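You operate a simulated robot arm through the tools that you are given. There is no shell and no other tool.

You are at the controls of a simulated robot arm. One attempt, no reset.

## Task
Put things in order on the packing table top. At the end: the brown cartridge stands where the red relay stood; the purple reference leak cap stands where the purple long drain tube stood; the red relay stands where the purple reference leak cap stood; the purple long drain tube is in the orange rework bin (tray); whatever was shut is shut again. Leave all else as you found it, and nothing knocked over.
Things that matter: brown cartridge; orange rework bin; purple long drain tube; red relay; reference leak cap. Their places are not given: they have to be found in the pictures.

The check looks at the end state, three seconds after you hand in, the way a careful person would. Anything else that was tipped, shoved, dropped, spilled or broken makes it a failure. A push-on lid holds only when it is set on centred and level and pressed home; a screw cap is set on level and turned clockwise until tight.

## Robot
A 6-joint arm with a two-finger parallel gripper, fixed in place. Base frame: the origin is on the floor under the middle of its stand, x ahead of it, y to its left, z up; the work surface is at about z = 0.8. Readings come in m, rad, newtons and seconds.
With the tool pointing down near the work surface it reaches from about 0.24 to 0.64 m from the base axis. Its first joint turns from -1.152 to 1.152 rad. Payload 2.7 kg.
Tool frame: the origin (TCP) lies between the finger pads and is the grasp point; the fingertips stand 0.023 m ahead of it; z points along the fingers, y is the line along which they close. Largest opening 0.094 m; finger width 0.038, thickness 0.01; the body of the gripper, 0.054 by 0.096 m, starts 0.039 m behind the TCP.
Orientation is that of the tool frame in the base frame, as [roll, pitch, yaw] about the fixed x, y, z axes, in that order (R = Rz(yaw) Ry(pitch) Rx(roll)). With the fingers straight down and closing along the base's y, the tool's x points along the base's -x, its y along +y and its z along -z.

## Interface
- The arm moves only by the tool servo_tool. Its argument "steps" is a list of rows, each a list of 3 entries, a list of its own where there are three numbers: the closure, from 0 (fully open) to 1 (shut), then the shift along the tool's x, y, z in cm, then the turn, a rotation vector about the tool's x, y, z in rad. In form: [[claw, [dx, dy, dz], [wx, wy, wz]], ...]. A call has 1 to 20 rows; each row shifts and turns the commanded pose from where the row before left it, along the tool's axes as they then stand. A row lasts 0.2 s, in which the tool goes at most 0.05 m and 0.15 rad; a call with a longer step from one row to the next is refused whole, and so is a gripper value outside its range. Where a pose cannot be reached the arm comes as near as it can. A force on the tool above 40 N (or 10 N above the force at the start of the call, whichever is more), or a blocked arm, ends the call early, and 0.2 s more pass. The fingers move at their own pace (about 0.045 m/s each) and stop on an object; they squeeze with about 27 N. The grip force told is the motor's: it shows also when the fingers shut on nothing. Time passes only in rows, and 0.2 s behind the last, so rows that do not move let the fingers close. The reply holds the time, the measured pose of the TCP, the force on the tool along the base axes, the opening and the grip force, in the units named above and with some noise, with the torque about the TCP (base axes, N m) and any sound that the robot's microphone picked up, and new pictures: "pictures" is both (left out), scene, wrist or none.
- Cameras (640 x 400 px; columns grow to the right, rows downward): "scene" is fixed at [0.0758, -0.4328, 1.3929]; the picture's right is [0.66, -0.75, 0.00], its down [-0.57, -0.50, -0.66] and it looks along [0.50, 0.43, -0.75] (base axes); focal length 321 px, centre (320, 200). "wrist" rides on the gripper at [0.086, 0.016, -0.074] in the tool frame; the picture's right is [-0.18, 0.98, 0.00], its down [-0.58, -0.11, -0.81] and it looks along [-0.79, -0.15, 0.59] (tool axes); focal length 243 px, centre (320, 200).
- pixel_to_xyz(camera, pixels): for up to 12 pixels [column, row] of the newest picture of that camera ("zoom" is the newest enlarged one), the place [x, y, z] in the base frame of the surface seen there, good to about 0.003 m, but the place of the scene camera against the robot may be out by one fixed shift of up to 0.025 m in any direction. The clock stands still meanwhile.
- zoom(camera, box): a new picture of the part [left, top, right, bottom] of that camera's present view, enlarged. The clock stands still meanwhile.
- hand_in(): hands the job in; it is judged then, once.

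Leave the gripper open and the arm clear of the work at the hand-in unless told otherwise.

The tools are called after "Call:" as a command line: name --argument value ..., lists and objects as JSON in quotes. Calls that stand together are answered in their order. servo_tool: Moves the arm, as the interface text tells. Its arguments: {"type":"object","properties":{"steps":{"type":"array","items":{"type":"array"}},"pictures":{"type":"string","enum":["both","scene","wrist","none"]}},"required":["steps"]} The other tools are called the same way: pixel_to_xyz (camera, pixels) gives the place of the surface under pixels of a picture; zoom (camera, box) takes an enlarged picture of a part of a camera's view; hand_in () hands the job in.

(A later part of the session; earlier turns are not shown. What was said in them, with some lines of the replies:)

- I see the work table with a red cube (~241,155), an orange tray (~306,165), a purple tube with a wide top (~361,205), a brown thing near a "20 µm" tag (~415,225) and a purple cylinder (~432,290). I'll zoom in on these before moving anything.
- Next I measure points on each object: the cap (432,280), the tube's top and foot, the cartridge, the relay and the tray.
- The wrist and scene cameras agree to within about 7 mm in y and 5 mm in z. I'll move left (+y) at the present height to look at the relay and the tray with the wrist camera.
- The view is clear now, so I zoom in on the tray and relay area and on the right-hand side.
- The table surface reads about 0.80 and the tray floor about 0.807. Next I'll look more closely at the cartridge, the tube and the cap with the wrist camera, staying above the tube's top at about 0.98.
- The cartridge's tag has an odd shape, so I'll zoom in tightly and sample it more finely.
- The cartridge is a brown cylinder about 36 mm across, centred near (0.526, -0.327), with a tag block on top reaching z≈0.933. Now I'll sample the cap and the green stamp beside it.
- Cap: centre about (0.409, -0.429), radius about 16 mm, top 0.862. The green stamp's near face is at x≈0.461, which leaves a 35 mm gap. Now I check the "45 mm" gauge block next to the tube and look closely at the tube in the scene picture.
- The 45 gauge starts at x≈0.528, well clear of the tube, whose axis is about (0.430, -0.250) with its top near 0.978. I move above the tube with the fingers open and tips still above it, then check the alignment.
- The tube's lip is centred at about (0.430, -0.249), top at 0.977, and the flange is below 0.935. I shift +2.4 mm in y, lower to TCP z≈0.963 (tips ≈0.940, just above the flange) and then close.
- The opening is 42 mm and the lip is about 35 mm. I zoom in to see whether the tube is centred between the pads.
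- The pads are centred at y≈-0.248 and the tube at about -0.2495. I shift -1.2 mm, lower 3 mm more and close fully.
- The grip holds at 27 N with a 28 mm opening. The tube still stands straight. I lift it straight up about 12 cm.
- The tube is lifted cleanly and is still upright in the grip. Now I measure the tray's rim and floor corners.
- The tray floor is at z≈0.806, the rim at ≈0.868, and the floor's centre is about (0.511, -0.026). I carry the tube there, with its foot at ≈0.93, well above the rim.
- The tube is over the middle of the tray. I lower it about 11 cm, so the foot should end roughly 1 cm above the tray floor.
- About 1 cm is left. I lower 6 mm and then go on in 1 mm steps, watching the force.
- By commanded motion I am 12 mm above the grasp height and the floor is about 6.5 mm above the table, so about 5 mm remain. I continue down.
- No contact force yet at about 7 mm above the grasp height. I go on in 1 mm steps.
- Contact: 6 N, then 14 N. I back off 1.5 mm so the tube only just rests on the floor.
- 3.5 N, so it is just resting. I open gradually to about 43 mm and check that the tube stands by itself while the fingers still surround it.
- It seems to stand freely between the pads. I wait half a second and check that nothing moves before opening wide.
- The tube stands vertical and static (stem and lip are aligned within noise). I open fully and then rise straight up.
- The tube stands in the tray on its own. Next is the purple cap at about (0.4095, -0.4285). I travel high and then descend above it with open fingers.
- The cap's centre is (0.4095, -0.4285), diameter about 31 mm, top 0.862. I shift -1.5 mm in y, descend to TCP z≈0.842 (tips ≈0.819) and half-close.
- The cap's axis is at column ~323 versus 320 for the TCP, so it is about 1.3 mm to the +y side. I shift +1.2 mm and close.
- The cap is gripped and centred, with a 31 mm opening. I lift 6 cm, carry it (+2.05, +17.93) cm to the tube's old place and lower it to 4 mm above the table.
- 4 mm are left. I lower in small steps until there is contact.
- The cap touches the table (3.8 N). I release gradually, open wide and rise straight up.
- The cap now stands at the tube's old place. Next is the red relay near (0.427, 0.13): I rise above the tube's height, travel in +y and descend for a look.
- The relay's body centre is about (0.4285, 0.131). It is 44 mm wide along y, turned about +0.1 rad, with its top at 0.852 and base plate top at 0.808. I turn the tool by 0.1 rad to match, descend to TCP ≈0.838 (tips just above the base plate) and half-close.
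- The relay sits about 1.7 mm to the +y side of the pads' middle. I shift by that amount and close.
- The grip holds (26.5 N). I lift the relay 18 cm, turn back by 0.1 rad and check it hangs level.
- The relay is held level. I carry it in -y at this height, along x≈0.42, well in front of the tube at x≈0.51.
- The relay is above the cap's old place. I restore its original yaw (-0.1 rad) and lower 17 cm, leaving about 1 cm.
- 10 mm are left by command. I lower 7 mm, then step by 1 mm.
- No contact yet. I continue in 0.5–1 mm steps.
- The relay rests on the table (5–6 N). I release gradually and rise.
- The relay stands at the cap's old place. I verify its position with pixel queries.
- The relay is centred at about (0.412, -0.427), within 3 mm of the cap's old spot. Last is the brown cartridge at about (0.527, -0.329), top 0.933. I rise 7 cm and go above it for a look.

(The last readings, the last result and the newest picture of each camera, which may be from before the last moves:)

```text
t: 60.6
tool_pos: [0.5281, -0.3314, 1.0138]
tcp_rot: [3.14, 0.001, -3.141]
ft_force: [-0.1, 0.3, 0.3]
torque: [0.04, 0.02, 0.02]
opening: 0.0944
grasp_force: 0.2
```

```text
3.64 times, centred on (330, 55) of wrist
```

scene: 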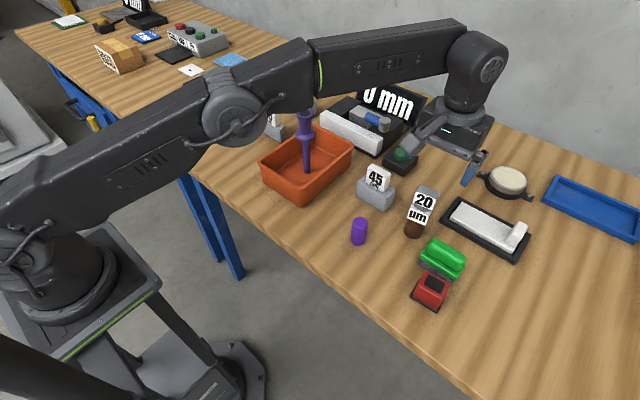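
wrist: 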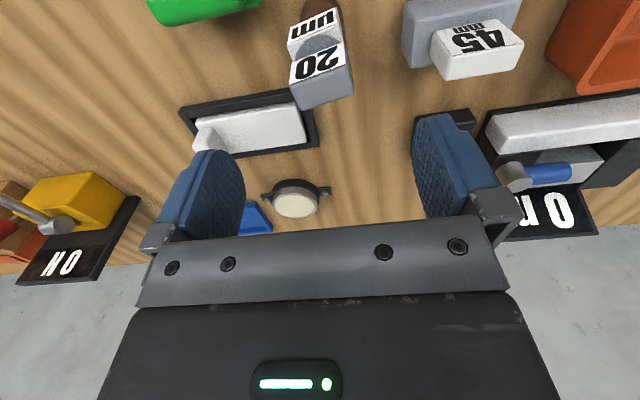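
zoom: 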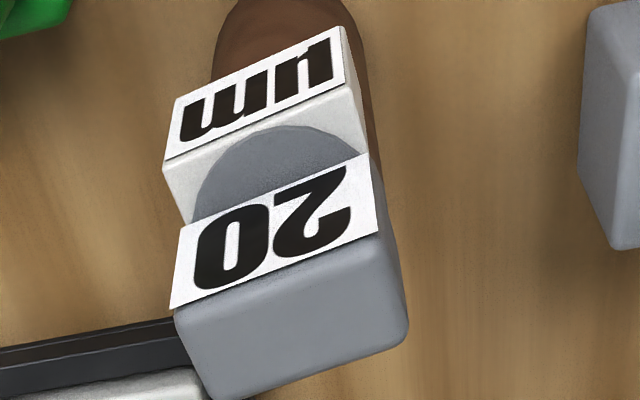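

Call:
pixel_to_xyz --camera "zoom" --pixels '[[180, 318], [376, 245], [400, 330], [218, 388], [290, 320], [270, 240], [270, 170], [200, 210], [345, 140], [180, 100], [340, 35], [365, 120]]'

Call:
zoom --camera "scene" --box '[390, 170, 460, 250]'

```text
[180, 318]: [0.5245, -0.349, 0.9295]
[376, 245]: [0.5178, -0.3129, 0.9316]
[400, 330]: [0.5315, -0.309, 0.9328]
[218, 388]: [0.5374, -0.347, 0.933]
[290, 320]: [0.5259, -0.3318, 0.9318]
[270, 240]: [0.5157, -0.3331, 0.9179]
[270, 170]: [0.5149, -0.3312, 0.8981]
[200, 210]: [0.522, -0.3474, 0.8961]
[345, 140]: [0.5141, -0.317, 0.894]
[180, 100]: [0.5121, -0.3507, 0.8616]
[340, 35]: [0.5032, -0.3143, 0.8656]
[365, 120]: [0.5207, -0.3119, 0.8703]
```

```text
5.00 times, centred on (425, 210) of scene
```

zoom: 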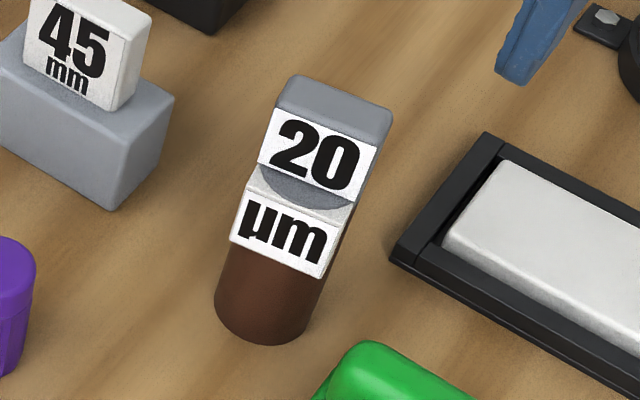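

It is clear now: the top block is 37 mm wide and about 14 mm deep, centred at (0.528, -0.329) and turned about +0.165 rad. It matches the cylinder's width, so I can grip block and cylinder together along that width. I turn the tool, lower to just above the top with the fingers part-closed, and check.

Call:
servo_tool --steps '[[0.1, [0, 0, 0], [0, 0, -0.085]], [0.2, [0, 0, 0], [0, 0, -0.08]], [0.3, [0, 0, 2], [0, 0, 0]], [0.35, [0, 0, 2.5], [0, 0, 0]], [0.35, [0, 0, 0], [0, 0, 0]], [0.35, [0, 0, 0], [0, 0, 0]]]'

Call:
zoom --camera "wrist" --box '[220, 20, 420, 200]'

```text
t: 62.0
tool_pos: [0.5261, -0.3292, 0.9708]
tcp_rot: [-3.141, 0.0, -2.977]
ft_force: [0.7, 0.1, 0.7]
torque: [0.01, -0.03, 0.0]
opening: 0.0608
grasp_force: 0.0
```

scene: 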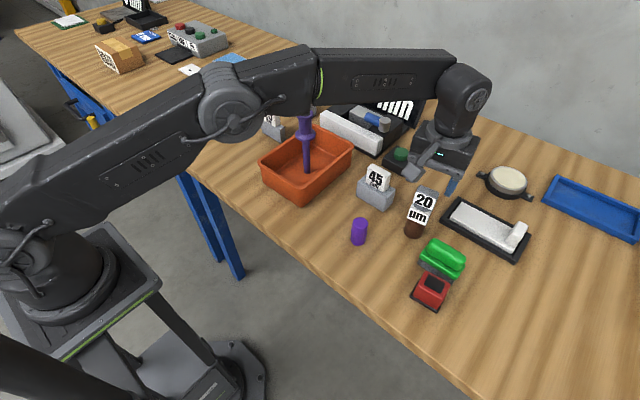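
wrist: 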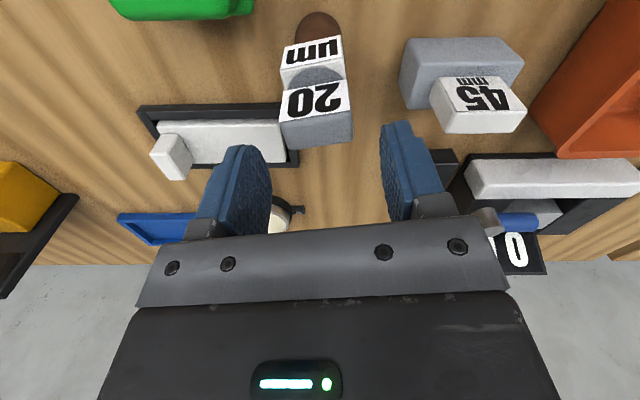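

```text
2.22 times, centred on (320, 110) of wrist
```

zoom: 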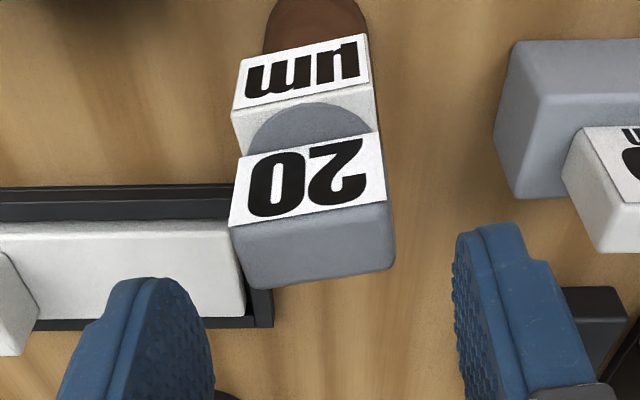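

The rotation matches. The block centre is about 1.3 mm to the -y side in the tool frame, so I shift (+1, -1.3) mm and lower 6.7 cm around it.

Call:
servo_tool --steps '[[0.35, [0.1, -0.13, 0], [0, 0, 0]], [0.35, [0, 0, 2.0], [0, 0, 0]], [0.35, [0, 0, 2.0], [0, 0, 0]], [0.35, [0, 0, 1.5], [0, 0, 0]], [0.35, [0, 0, 1.0], [0, 0, 0]], [0.4, [0, 0, 0.2], [0, 0, 0]], [0.45, [0, 0, 0], [0, 0, 0]], [0.45, [0, 0, 0], [0, 0, 0]]]'

Call:
zoom --camera "wrist" --box '[210, 50, 430, 230]'

Call:
zoom --camera "scene" --box '[380, 120, 500, 250]'

```text
t: 63.8
tool_pos: [0.5279, -0.3312, 0.904]
tcp_rot: [3.141, 0.0, -2.977]
ft_force: [-0.2, 1.0, -0.7]
torque: [0.0, -0.01, 0.01]
opening: 0.0517
grasp_force: 0.0
```

scene: 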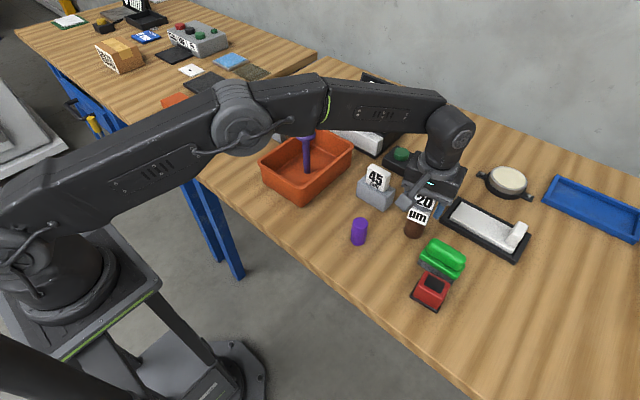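
wrist: 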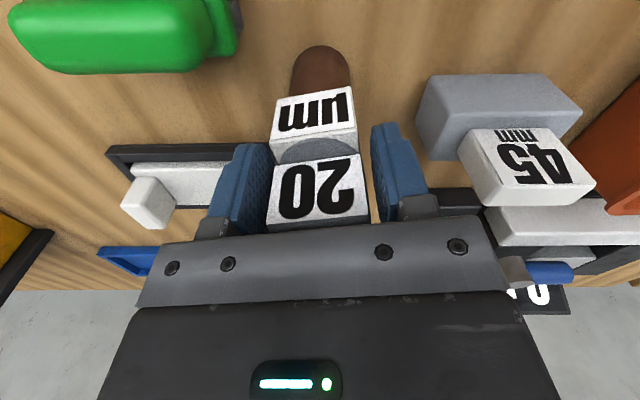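

```text
2.22 times, centred on (320, 140) of wrist
```

zoom: 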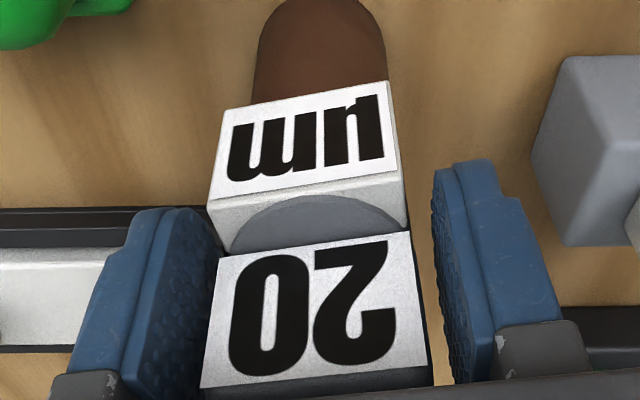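

```text
3.08 times, centred on (440, 185) of scene
```

zoom: 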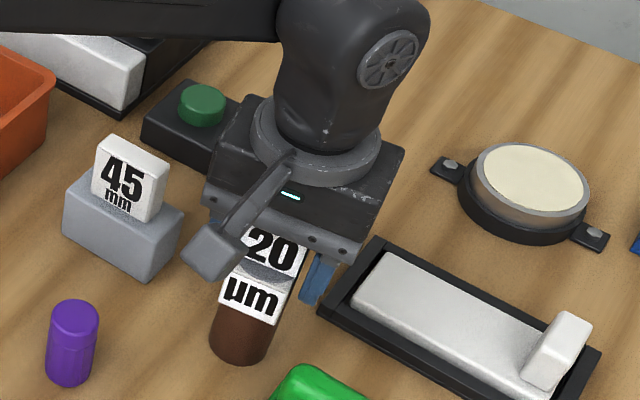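

The block and cylinder are centred (cylinder axis at column ~320). I close the fingers.

Call:
servo_tool --steps '[[0.5, [0, 0, 0], [0, 0, 0]], [0.55, [0, 0, 0], [0, 0, 0]], [0.6, [0, 0, 0], [0, 0, 0]], [0.7, [0, 0, 0], [0, 0, 0]], [1, [0, 0, 0], [0, 0, 0]], [1, [0, 0, 0], [0, 0, 0]], [1, [0, 0, 0], [0, 0, 0]]]'

Call:
zoom --camera "wrist" --box '[210, 50, 430, 230]'

```text
t: 65.4
tool_pos: [0.5281, -0.331, 0.9035]
tcp_rot: [-3.142, 0.0, -2.979]
ft_force: [0.0, 0.9, -0.7]
torque: [0.0, 0.0, 0.03]
opening: 0.0418
grasp_force: 27.3
```

scene: 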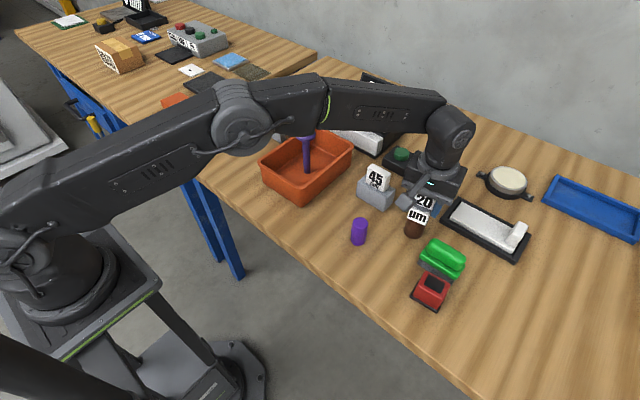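
wrist: 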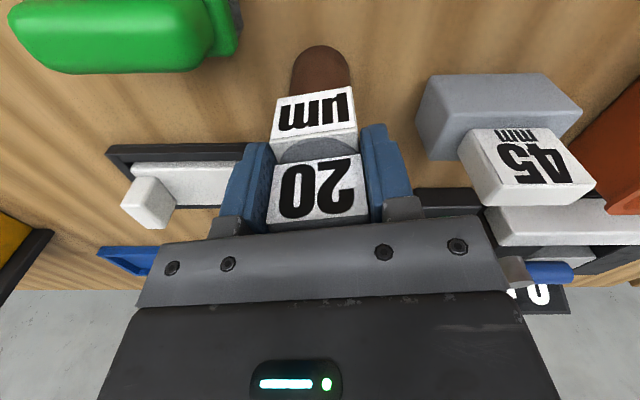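

```text
2.22 times, centred on (320, 140) of wrist
```

zoom: 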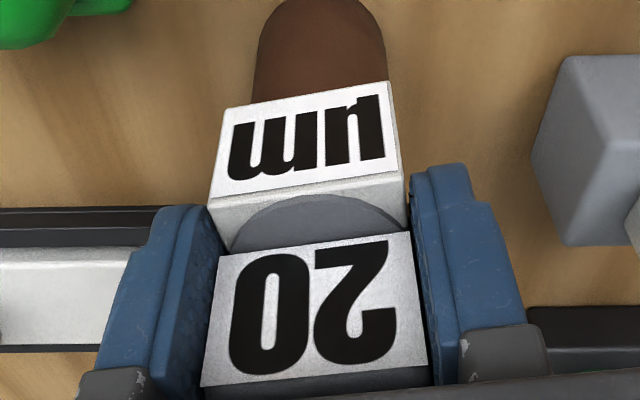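

Gripped at 42 mm, and the cartridge has not moved. I lift just 1.5 cm first, to see that it comes up as one piece.

Call:
servo_tool --steps '[[1, [0, 0, -0.5], [0, 0, 0]], [1, [0, 0, -0.5], [0, 0, 0]], [1, [0, 0, -0.5], [0, 0, 0]], [1, [0, 0, 0], [0, 0, 0]]]'

Call:
zoom --camera "scene" --box '[380, 150, 480, 260]'

Call:
zoom --camera "wrist" --box '[210, 20, 430, 230]'

```text
t: 66.4
tool_pos: [0.528, -0.3317, 0.9186]
tcp_rot: [-3.141, 0.0, -2.978]
ft_force: [-0.3, 0.0, -0.5]
torque: [0.0, 0.04, 0.02]
opening: 0.0417
grasp_force: 27.1
```

scene: 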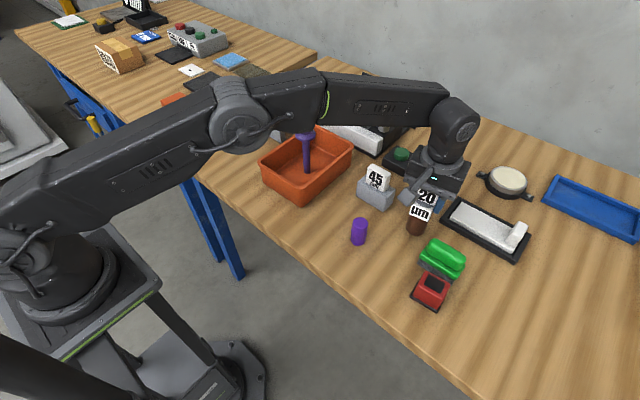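
wrist: 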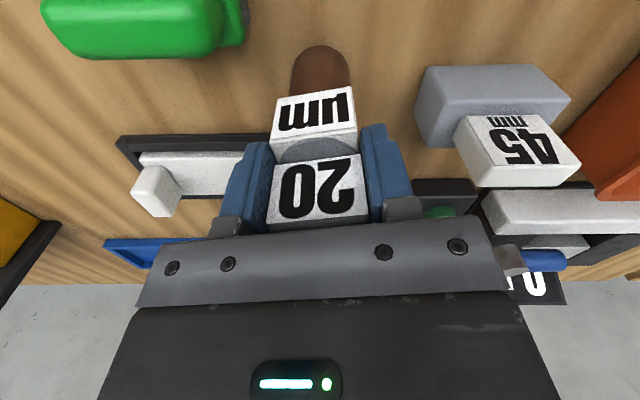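

```text
3.64 times, centred on (430, 205) of scene
```

zoom: 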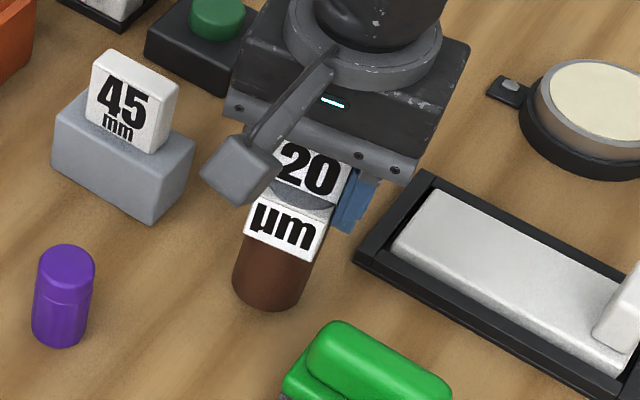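

```text
1.90 times, centred on (320, 125) of wrist
```

zoom: 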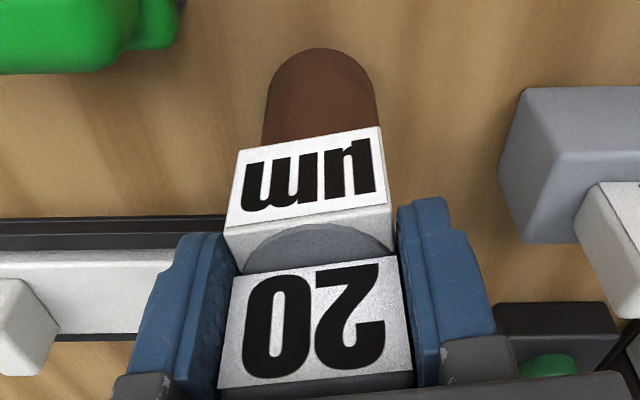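

The whole cartridge comes up as one piece, and the picture in the hand is unchanged. I lift further, turn back to the base axes, retreat to x≈0.42 and lift above the tube's height.

Call:
servo_tool --steps '[[1, [0, 0, -2.0], [0, 0, 0]], [1, [0, 0, -3.0], [0, 0, 0]], [1, [0, 0, -3.5], [0, 0, 0]], [1, [0, 0, 0], [0, 0, 0.085]], [1, [0, 0, 0], [0, 0, 0.08]], [1, [2.5, 0, 0], [0, 0, 0]], [1, [3.0, 0, 0], [0, 0, 0]], [1, [3.0, 0, 0], [0, 0, 0]], [1, [2.14, 0, 0], [0, 0, 0]], [1, [0, 0, -3], [0, 0, 0]], [1, [0, 0, -3], [0, 0, 0]], [1, [0, 0, -3], [0, 0, 0]], [1, [0, 0, 0], [0, 0, 0]], [1, [0, 0, 0], [0, 0, 0]]]'

```text
t: 69.4
tool_pos: [0.42, -0.3327, 1.0935]
tcp_rot: [-3.14, 0.0, 3.141]
ft_force: [0.1, 0.3, -0.1]
torque: [0.0, 0.0, -0.03]
opening: 0.0416
grasp_force: 26.9
```

scene: 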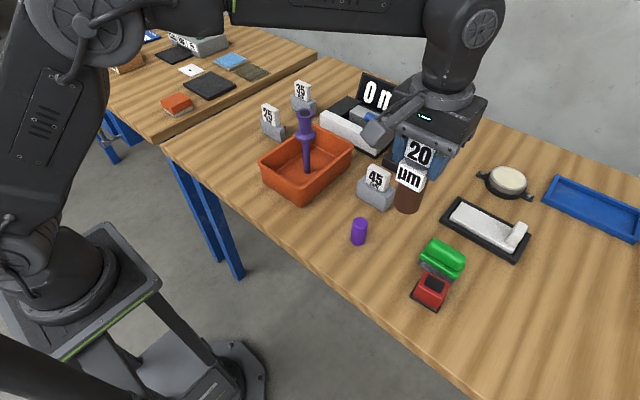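
wrist: 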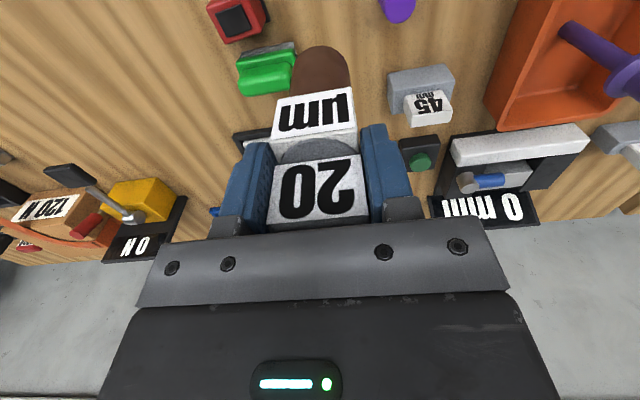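

The cartridge is held well, with its foot at ≈0.99. I carry it in +y along x≈0.42, clear of the tube at x≈0.51, to above the relay's old place.

Call:
servo_tool --steps '[[1, [0, 3.0, 0], [0, 0, 0]], [1, [0, 4.2, 0], [0, 0, 0]], [1, [0, 4.2, 0], [0, 0, 0]], [1, [0, 4.2, 0], [0, 0, 0]], [1, [0, 4.2, 0], [0, 0, 0]], [1, [0, 4.2, 0], [0, 0, 0]], [1, [0, 4.2, 0], [0, 0, 0]], [1, [0, 4.2, 0], [0, 0, 0]], [1, [0, 4.2, 0], [0, 0, 0]], [1, [0, 4.2, 0], [0, 0, 0]], [1, [-0.44, 3.2, 0], [0, 0, 0]], [1, [-0.44, 2.27, 0], [0, 0, 0]], [1, [0, 0, 0], [0, 0, 0]], [1, [0, 0, 0], [0, 0, 0]]]'

```text
t: 72.4
tool_pos: [0.4305, 0.1307, 1.0942]
tcp_rot: [-3.14, 0.001, 3.141]
ft_force: [0.2, 0.6, -1.1]
torque: [0.03, -0.03, 0.02]
opening: 0.0418
grasp_force: 27.1
```

scene: 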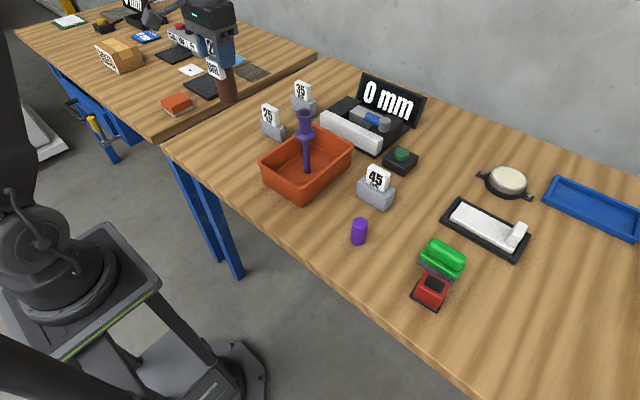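
wrist: 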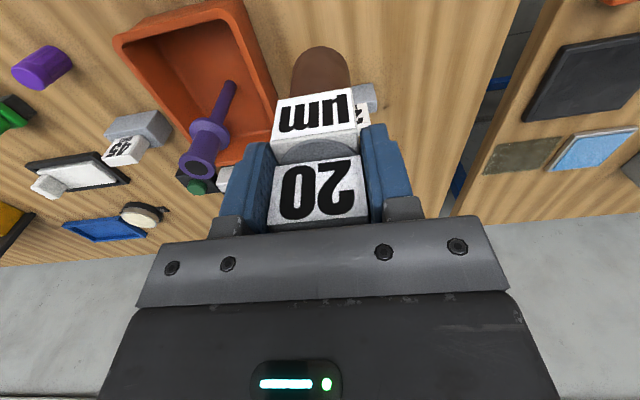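

The cartridge is above the relay's old spot. I restore its original yaw and lower about 18 cm, leaving about 1 cm.

Call:
servo_tool --steps '[[1, [0, 0, 0], [0, 0, -0.085]], [1, [0, 0, 0], [0, 0, -0.08]], [1, [0, 0, 3.5], [0, 0, 0]], [1, [0, 0, 4], [0, 0, 0]], [1, [0, 0, 4], [0, 0, 0]], [1, [0, 0, 4], [0, 0, 0]], [1, [0, 0, 2.4], [0, 0, 0]], [1, [0, 0, 0], [0, 0, 0]], [1, [0, 0, 0], [0, 0, 0]]]'

```text
t: 74.4
tool_pos: [0.4298, 0.1313, 0.9159]
tcp_rot: [3.141, -0.001, -2.976]
ft_force: [-1.3, 0.1, -1.1]
torque: [0.01, 0.02, 0.0]
opening: 0.0417
grasp_force: 27.7
```

scene: 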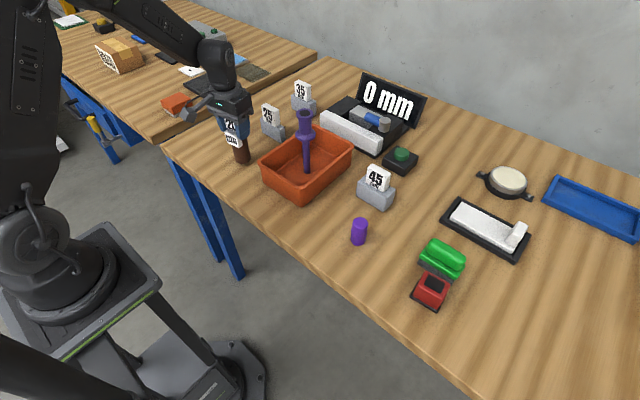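
wrist: 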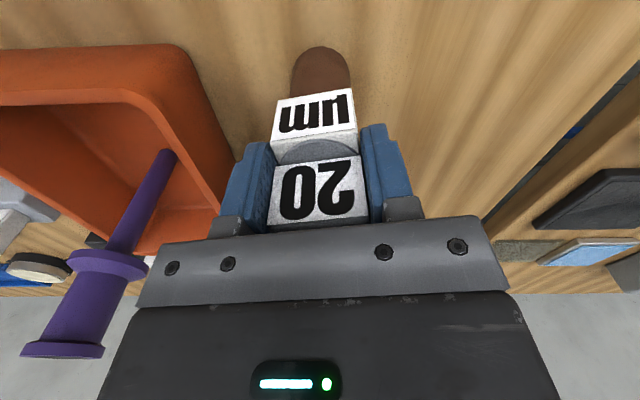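

About 11 mm are left. I lower 8 mm and then step.

Call:
servo_tool --steps '[[1, [0, 0, 0.4], [0, 0, 0]], [1, [0, 0, 0.4], [0, 0, 0]], [1, [0, 0, 0], [0, 0, 0]]]' --pictures "none"

Call:
servo_tool --steps '[[1, [0, 0, 0.1], [0, 0, 0]], [1, [0, 0, 0.1], [0, 0, 0]], [1, [0, 0, 0], [0, 0, 0]]]' --pictures "none"

```text
t: 75.2
tool_pos: [0.4294, 0.1322, 0.9085]
tcp_rot: [-3.14, 0.0, -2.978]
ft_force: [0.0, 1.2, -0.9]
torque: [0.02, -0.02, 0.02]
opening: 0.0416
grasp_force: 26.9
```

```text
t: 76.0
tool_pos: [0.4283, 0.1318, 0.9054]
tcp_rot: [-3.141, -0.001, -2.977]
ft_force: [0.0, 0.2, -1.5]
torque: [-0.01, 0.0, 0.01]
opening: 0.0419
grasp_force: 27.0
```

Call:
servo_tool --steps '[[1, [0, 0, 0.1], [0, 0, 0]], [1, [0, 0, 0], [0, 0, 0]]]' --pictures "none"

Call:
servo_tool --steps '[[1, [0, 0, 0.1], [0, 0, 0]], [1, [0, 0, 0], [0, 0, 0]]]' --pictures "none"

```text
t: 76.6
tool_pos: [0.4284, 0.1325, 0.9037]
tcp_rot: [-3.141, 0.0, -2.979]
ft_force: [0.4, -0.2, -0.2]
torque: [-0.04, 0.02, -0.01]
opening: 0.0417
grasp_force: 26.6
```

```text
t: 77.2
tool_pos: [0.4288, 0.1332, 0.9024]
tcp_rot: [-3.141, 0.0, -2.977]
ft_force: [-4.1, 3.0, 11.9]
torque: [0.19, 0.37, -0.04]
opening: 0.0417
grasp_force: 26.7
```

Contact at 12 N. I back off 0.7 mm to ease it, then release.

Call:
servo_tool --steps '[[1, [0, 0, -0.07], [0, 0, 0]], [1, [0, 0, 0], [0, 0, 0]], [1, [0, 0, 0], [0, 0, 0]]]' --pictures "none"

```text
t: 78.0
tool_pos: [0.4295, 0.1314, 0.903]
tcp_rot: [3.141, 0.001, -2.978]
ft_force: [-0.4, 0.2, 10.3]
torque: [-0.05, 0.07, -0.02]
opening: 0.0417
grasp_force: 26.8
```

Call:
servo_tool --steps '[[1, [0, 0, -0.06], [0, 0, 0]], [1, [0, 0, 0], [0, 0, 0]], [1, [0, 0, 0], [0, 0, 0]]]' --pictures "none"

```text
t: 78.8
tool_pos: [0.4296, 0.1324, 0.9042]
tcp_rot: [-3.142, 0.002, -2.976]
ft_force: [1.6, -5.1, 12.2]
torque: [-0.32, -0.16, 0.01]
opening: 0.0418
grasp_force: 27.4
```

The force has not dropped as expected. I wait and look at the pictures.

Call:
servo_tool --steps '[[1, [0, 0, 0], [0, 0, 0]], [1, [0, 0, 0], [0, 0, 0]]]'

Call:
zoom --camera "scene" --box '[190, 80, 290, 190]'

Call:
zoom --camera "wrist" --box '[210, 20, 430, 230]'

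```text
t: 79.4
tool_pos: [0.4305, 0.1318, 0.9037]
tcp_rot: [-3.141, 0.003, -2.977]
ft_force: [2.1, -3.8, 13.1]
torque: [-0.35, -0.3, -0.04]
opening: 0.0418
grasp_force: 27.1
```

scene: 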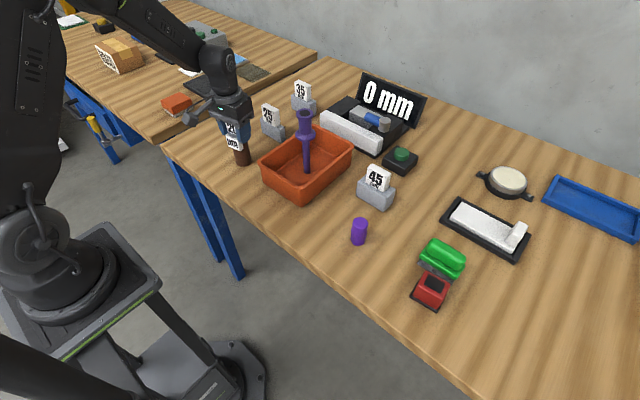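
wrist: 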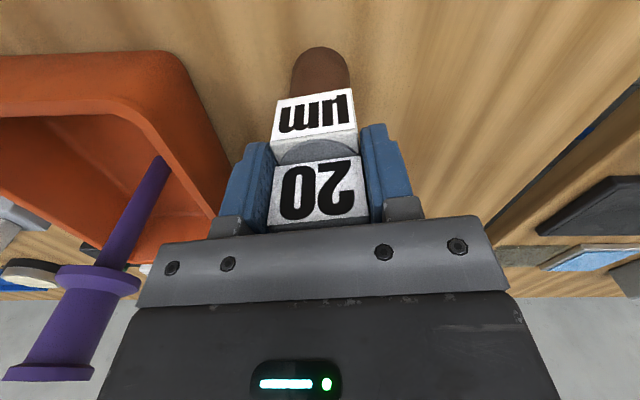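

```text
3.64 times, centred on (240, 135) of scene
```

zoom: 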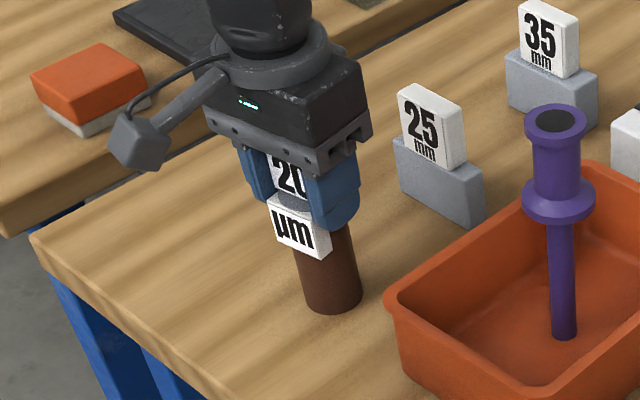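

```text
1.90 times, centred on (320, 125) of wrist
```

zoom: 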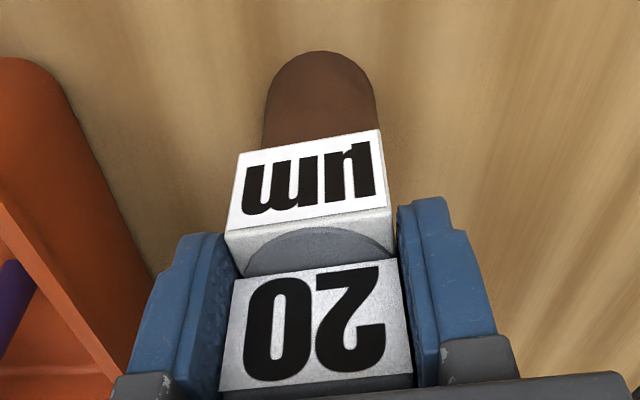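

The contact is at the foot with some sideways load. I raise another 1 mm and re-read.

Call:
servo_tool --steps '[[1, [0, 0, -0.1], [0, 0, 0]], [1, [0, 0, 0], [0, 0, 0]], [1, [0, 0, 0], [0, 0, 0]]]' --pictures "none"

```text
t: 80.2
tool_pos: [0.4304, 0.1314, 0.9036]
tcp_rot: [-3.141, -0.001, -2.979]
ft_force: [0.2, 1.5, 1.1]
torque: [0.11, -0.03, 0.03]
opening: 0.0415
grasp_force: 27.2
```

Now 1.1 N, a light touch. I release gradually and check that it stands before leaving.

Call:
servo_tool --steps '[[0.57, [0, 0, 0], [0, 0, 0]], [0.545, [0, 0, 0], [0, 0, 0]], [0.52, [0, 0, 0], [0, 0, 0]], [0.49, [0, 0, 0], [0, 0, 0]], [0.45, [0, 0, 0], [0, 0, 0]], [0.4, [0, 0, 0], [0, 0, 0]], [0.4, [0, 0, 0], [0, 0, 0]]]'

Call:
zoom --camera "wrist" --box '[210, 20, 430, 230]'

```text
t: 81.8
tool_pos: [0.43, 0.1318, 0.9046]
tcp_rot: [-3.141, 0.0, -2.979]
ft_force: [0.0, -0.9, 0.2]
torque: [0.01, -0.02, -0.04]
opening: 0.0562
grasp_force: 0.0
```

scene: 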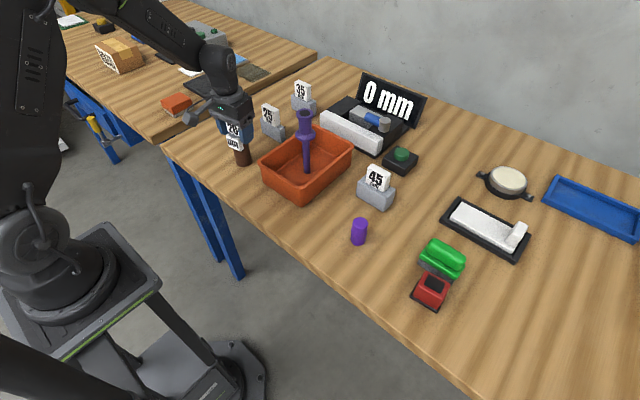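
wrist: 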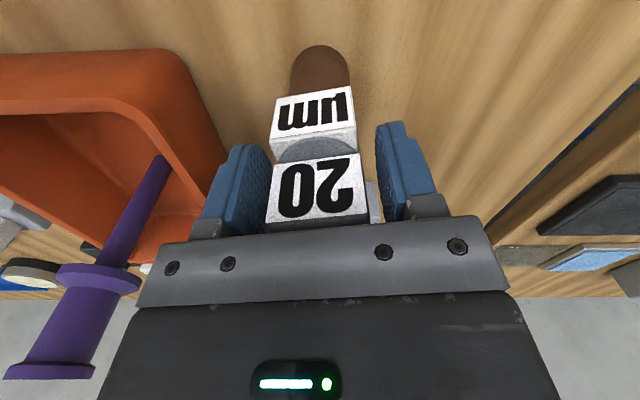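

```text
1.90 times, centred on (320, 125) of wrist
```

zoom: 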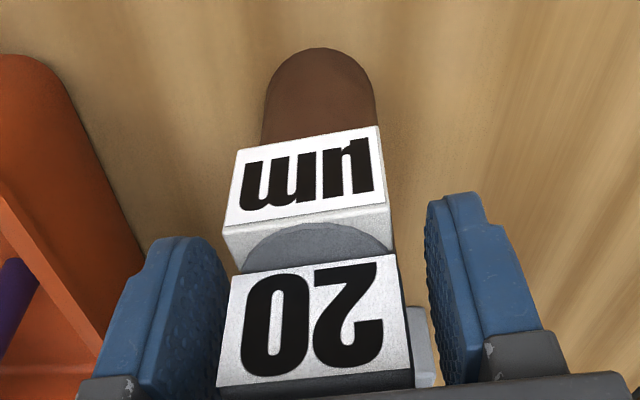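

The cartridge stands freely. I open wider and rise straight up.

Call:
servo_tool --steps '[[0.2, [0, 0, 0], [0, 0, 0]], [0.1, [0, 0, 0], [0, 0, 0]], [0.05, [0, 0, -0.5], [0, 0, 0]], [0, [0, 0, -2.5], [0, 0, 0]], [0, [0, 0, -3.5], [0, 0, 0]], [0, [0, 0, -4], [0, 0, 0]], [0, [0, 0, -4], [0, 0, 0]], [0, [0, 0, 0], [0, 0, 0.085]], [0, [0, 0, 0], [0, 0, 0.08]], [0, [0, 0, 0], [0, 0, 0]]]'

Call:
zoom --camera "scene" --box '[190, 80, 310, 200]'

```text
t: 84.0
tool_pos: [0.4298, 0.1313, 1.0496]
tcp_rot: [-3.141, -0.001, 3.14]
ft_force: [0.4, -0.4, 0.2]
torque: [-0.02, 0.01, -0.01]
opening: 0.0939
grasp_force: 0.1
```

scene: 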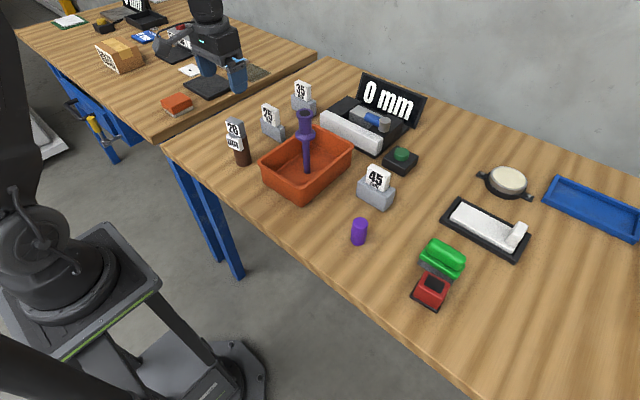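
wrist: 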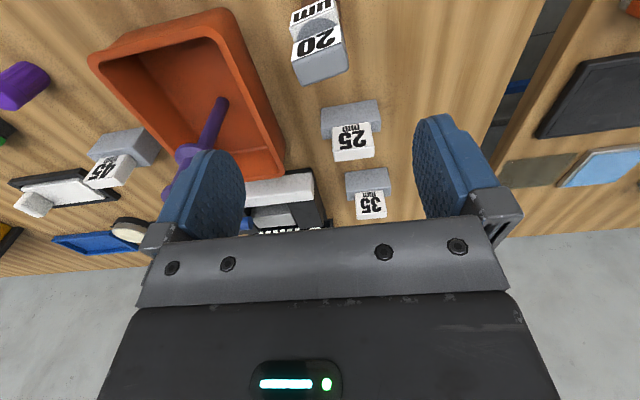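

```text
3.33 times, centred on (250, 140) of scene
```

zoom: 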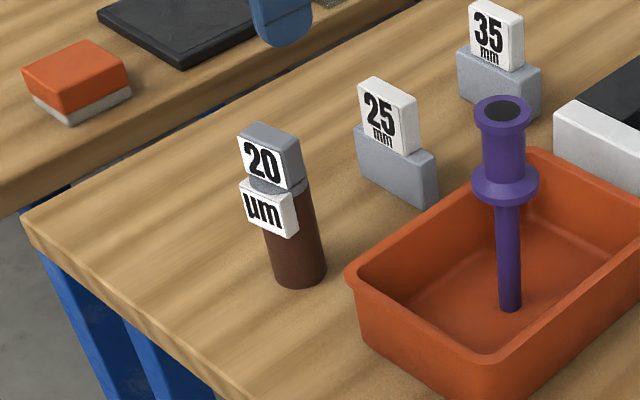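

All four moves are done and the cartridge stands upright at the relay's old place. I rise further and retreat to near the start pose, clear of everything, then do a final check.

Call:
servo_tool --steps '[[0, [0, 0, -4], [0, 0, 0]], [0, [0, 0, -4], [0, 0, 0]], [0, [3.2, 0, 0], [0, 0, 0]], [0, [3.2, 0, 0], [0, 0, 0]], [0, [3.1, 0, 0], [0, 0, 0]], [0, [0, -4.5, 0], [0, 0, 0]], [0, [0, -4.5, 0], [0, 0, 0]], [0, [0, 0, 0], [0, 0, 0]], [0, [0, 0, 0], [0, 0, 0]]]'

Call:
zoom --camera "scene" --box '[330, 140, 490, 310]'

Call:
zoom --camera "wrist" --box '[180, 0, 420, 170]'

Call:
pixel_to_xyz --camera "scene" --pixels '[[243, 162], [240, 150], [306, 170], [307, 118], [360, 222], [357, 243], [433, 282], [430, 303], [262, 160], [299, 196], [351, 153], [442, 265]]'

```text
t: 86.0
tool_pos: [0.3359, 0.0404, 1.1309]
tcp_rot: [3.141, 0.001, -3.141]
ft_force: [0.3, 0.0, 0.0]
torque: [-0.01, 0.0, 0.01]
opening: 0.0937
grasp_force: 0.2
```

scene: 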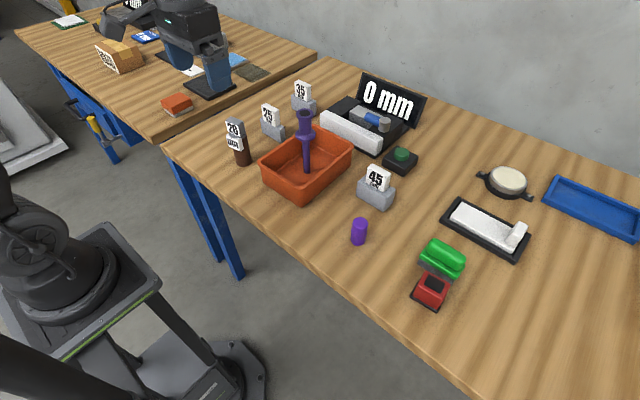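
wrist: 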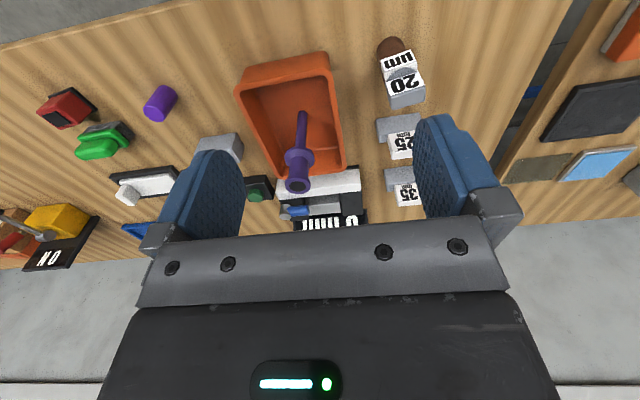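

```text
2.35 times, centred on (410, 225) of scene
```

zoom: 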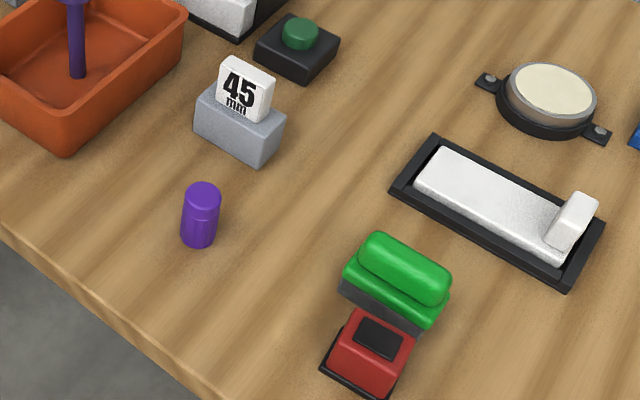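

```text
2.35 times, centred on (300, 85) of wrist
```

zoom: 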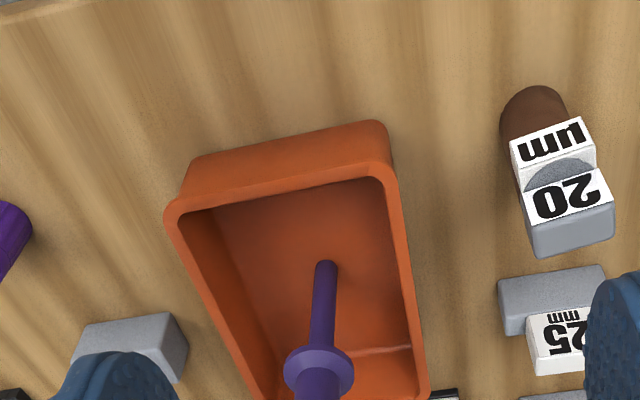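

```text
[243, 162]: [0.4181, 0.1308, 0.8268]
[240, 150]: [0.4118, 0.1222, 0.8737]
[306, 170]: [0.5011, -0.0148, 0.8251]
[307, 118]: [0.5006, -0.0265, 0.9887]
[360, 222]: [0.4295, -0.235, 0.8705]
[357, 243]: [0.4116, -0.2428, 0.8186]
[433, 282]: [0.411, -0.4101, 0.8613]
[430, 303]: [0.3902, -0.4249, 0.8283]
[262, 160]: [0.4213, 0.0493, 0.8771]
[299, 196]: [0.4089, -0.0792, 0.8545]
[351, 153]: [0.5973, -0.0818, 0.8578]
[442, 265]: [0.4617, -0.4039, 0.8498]
```

Positions match their targets. I make one more comparison: the same zoom of the tray as before, to be sure the tray did not move.

Call:
zoom --camera "scene" --box '[250, 115, 365, 210]'

Call:
zoom --camera "scene" --box '[220, 60, 440, 260]'

```text
4.21 times, centred on (308, 162) of scene
```

zoom: 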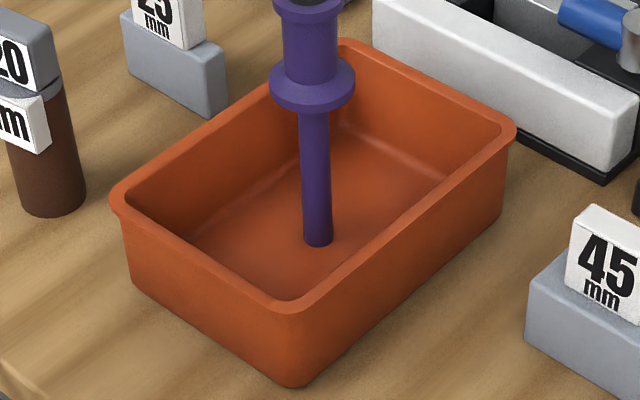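

```text
2.00 times, centred on (330, 160) of scene
```

zoom: 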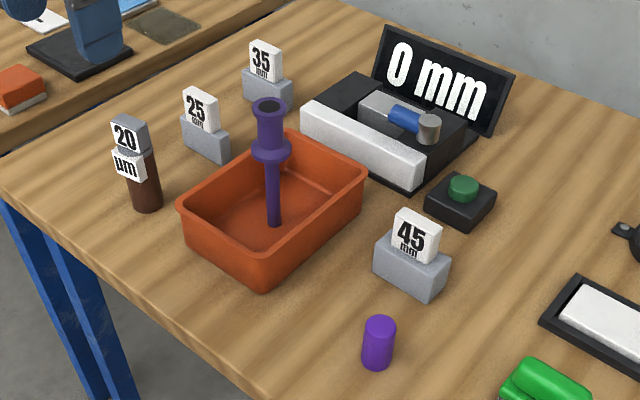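

The tray has not moved. The tube stands upright in it, the cap is at the tube's old spot, the relay at the cap's, and the cartridge at the relay's. The gripper is open and clear of the work, so I hand in.

Call:
hand_in

```text
The job is handed in.
```

I finished all four moves and handed the job in; the result hasn't come back yet. Positions below are from the last pictures and pixel readings.

| Item | Where it is now | Check |
|---|---|---|
| Purple long drain tube | Upright near the middle of the orange rework bin | Still upright at the last picture, about 60 s after I let go |
| Purple reference leak cap | Where the tube stood | Upright; placed by the arm's readings and matches in the pictures |
| Red relay | Where the cap stood | Measured within about 3 mm, original orientation kept |
| Brown cartridge | Where the relay stood | Upright; placed by the arm's readings and matches in the pictures, own orientation kept |

- **Tube:** its foot is narrow, so it could tip if the bin is bumped. I stood it up because it looked too long to lie flat.
- **Lids:** I saw nothing with a lid or screw cap to close again. The leak cap was standing alone on the table.
- **Everything else:** the bin is where it was, and the pictures show nothing else moved or knocked over. The gripper is open and clear of the work.
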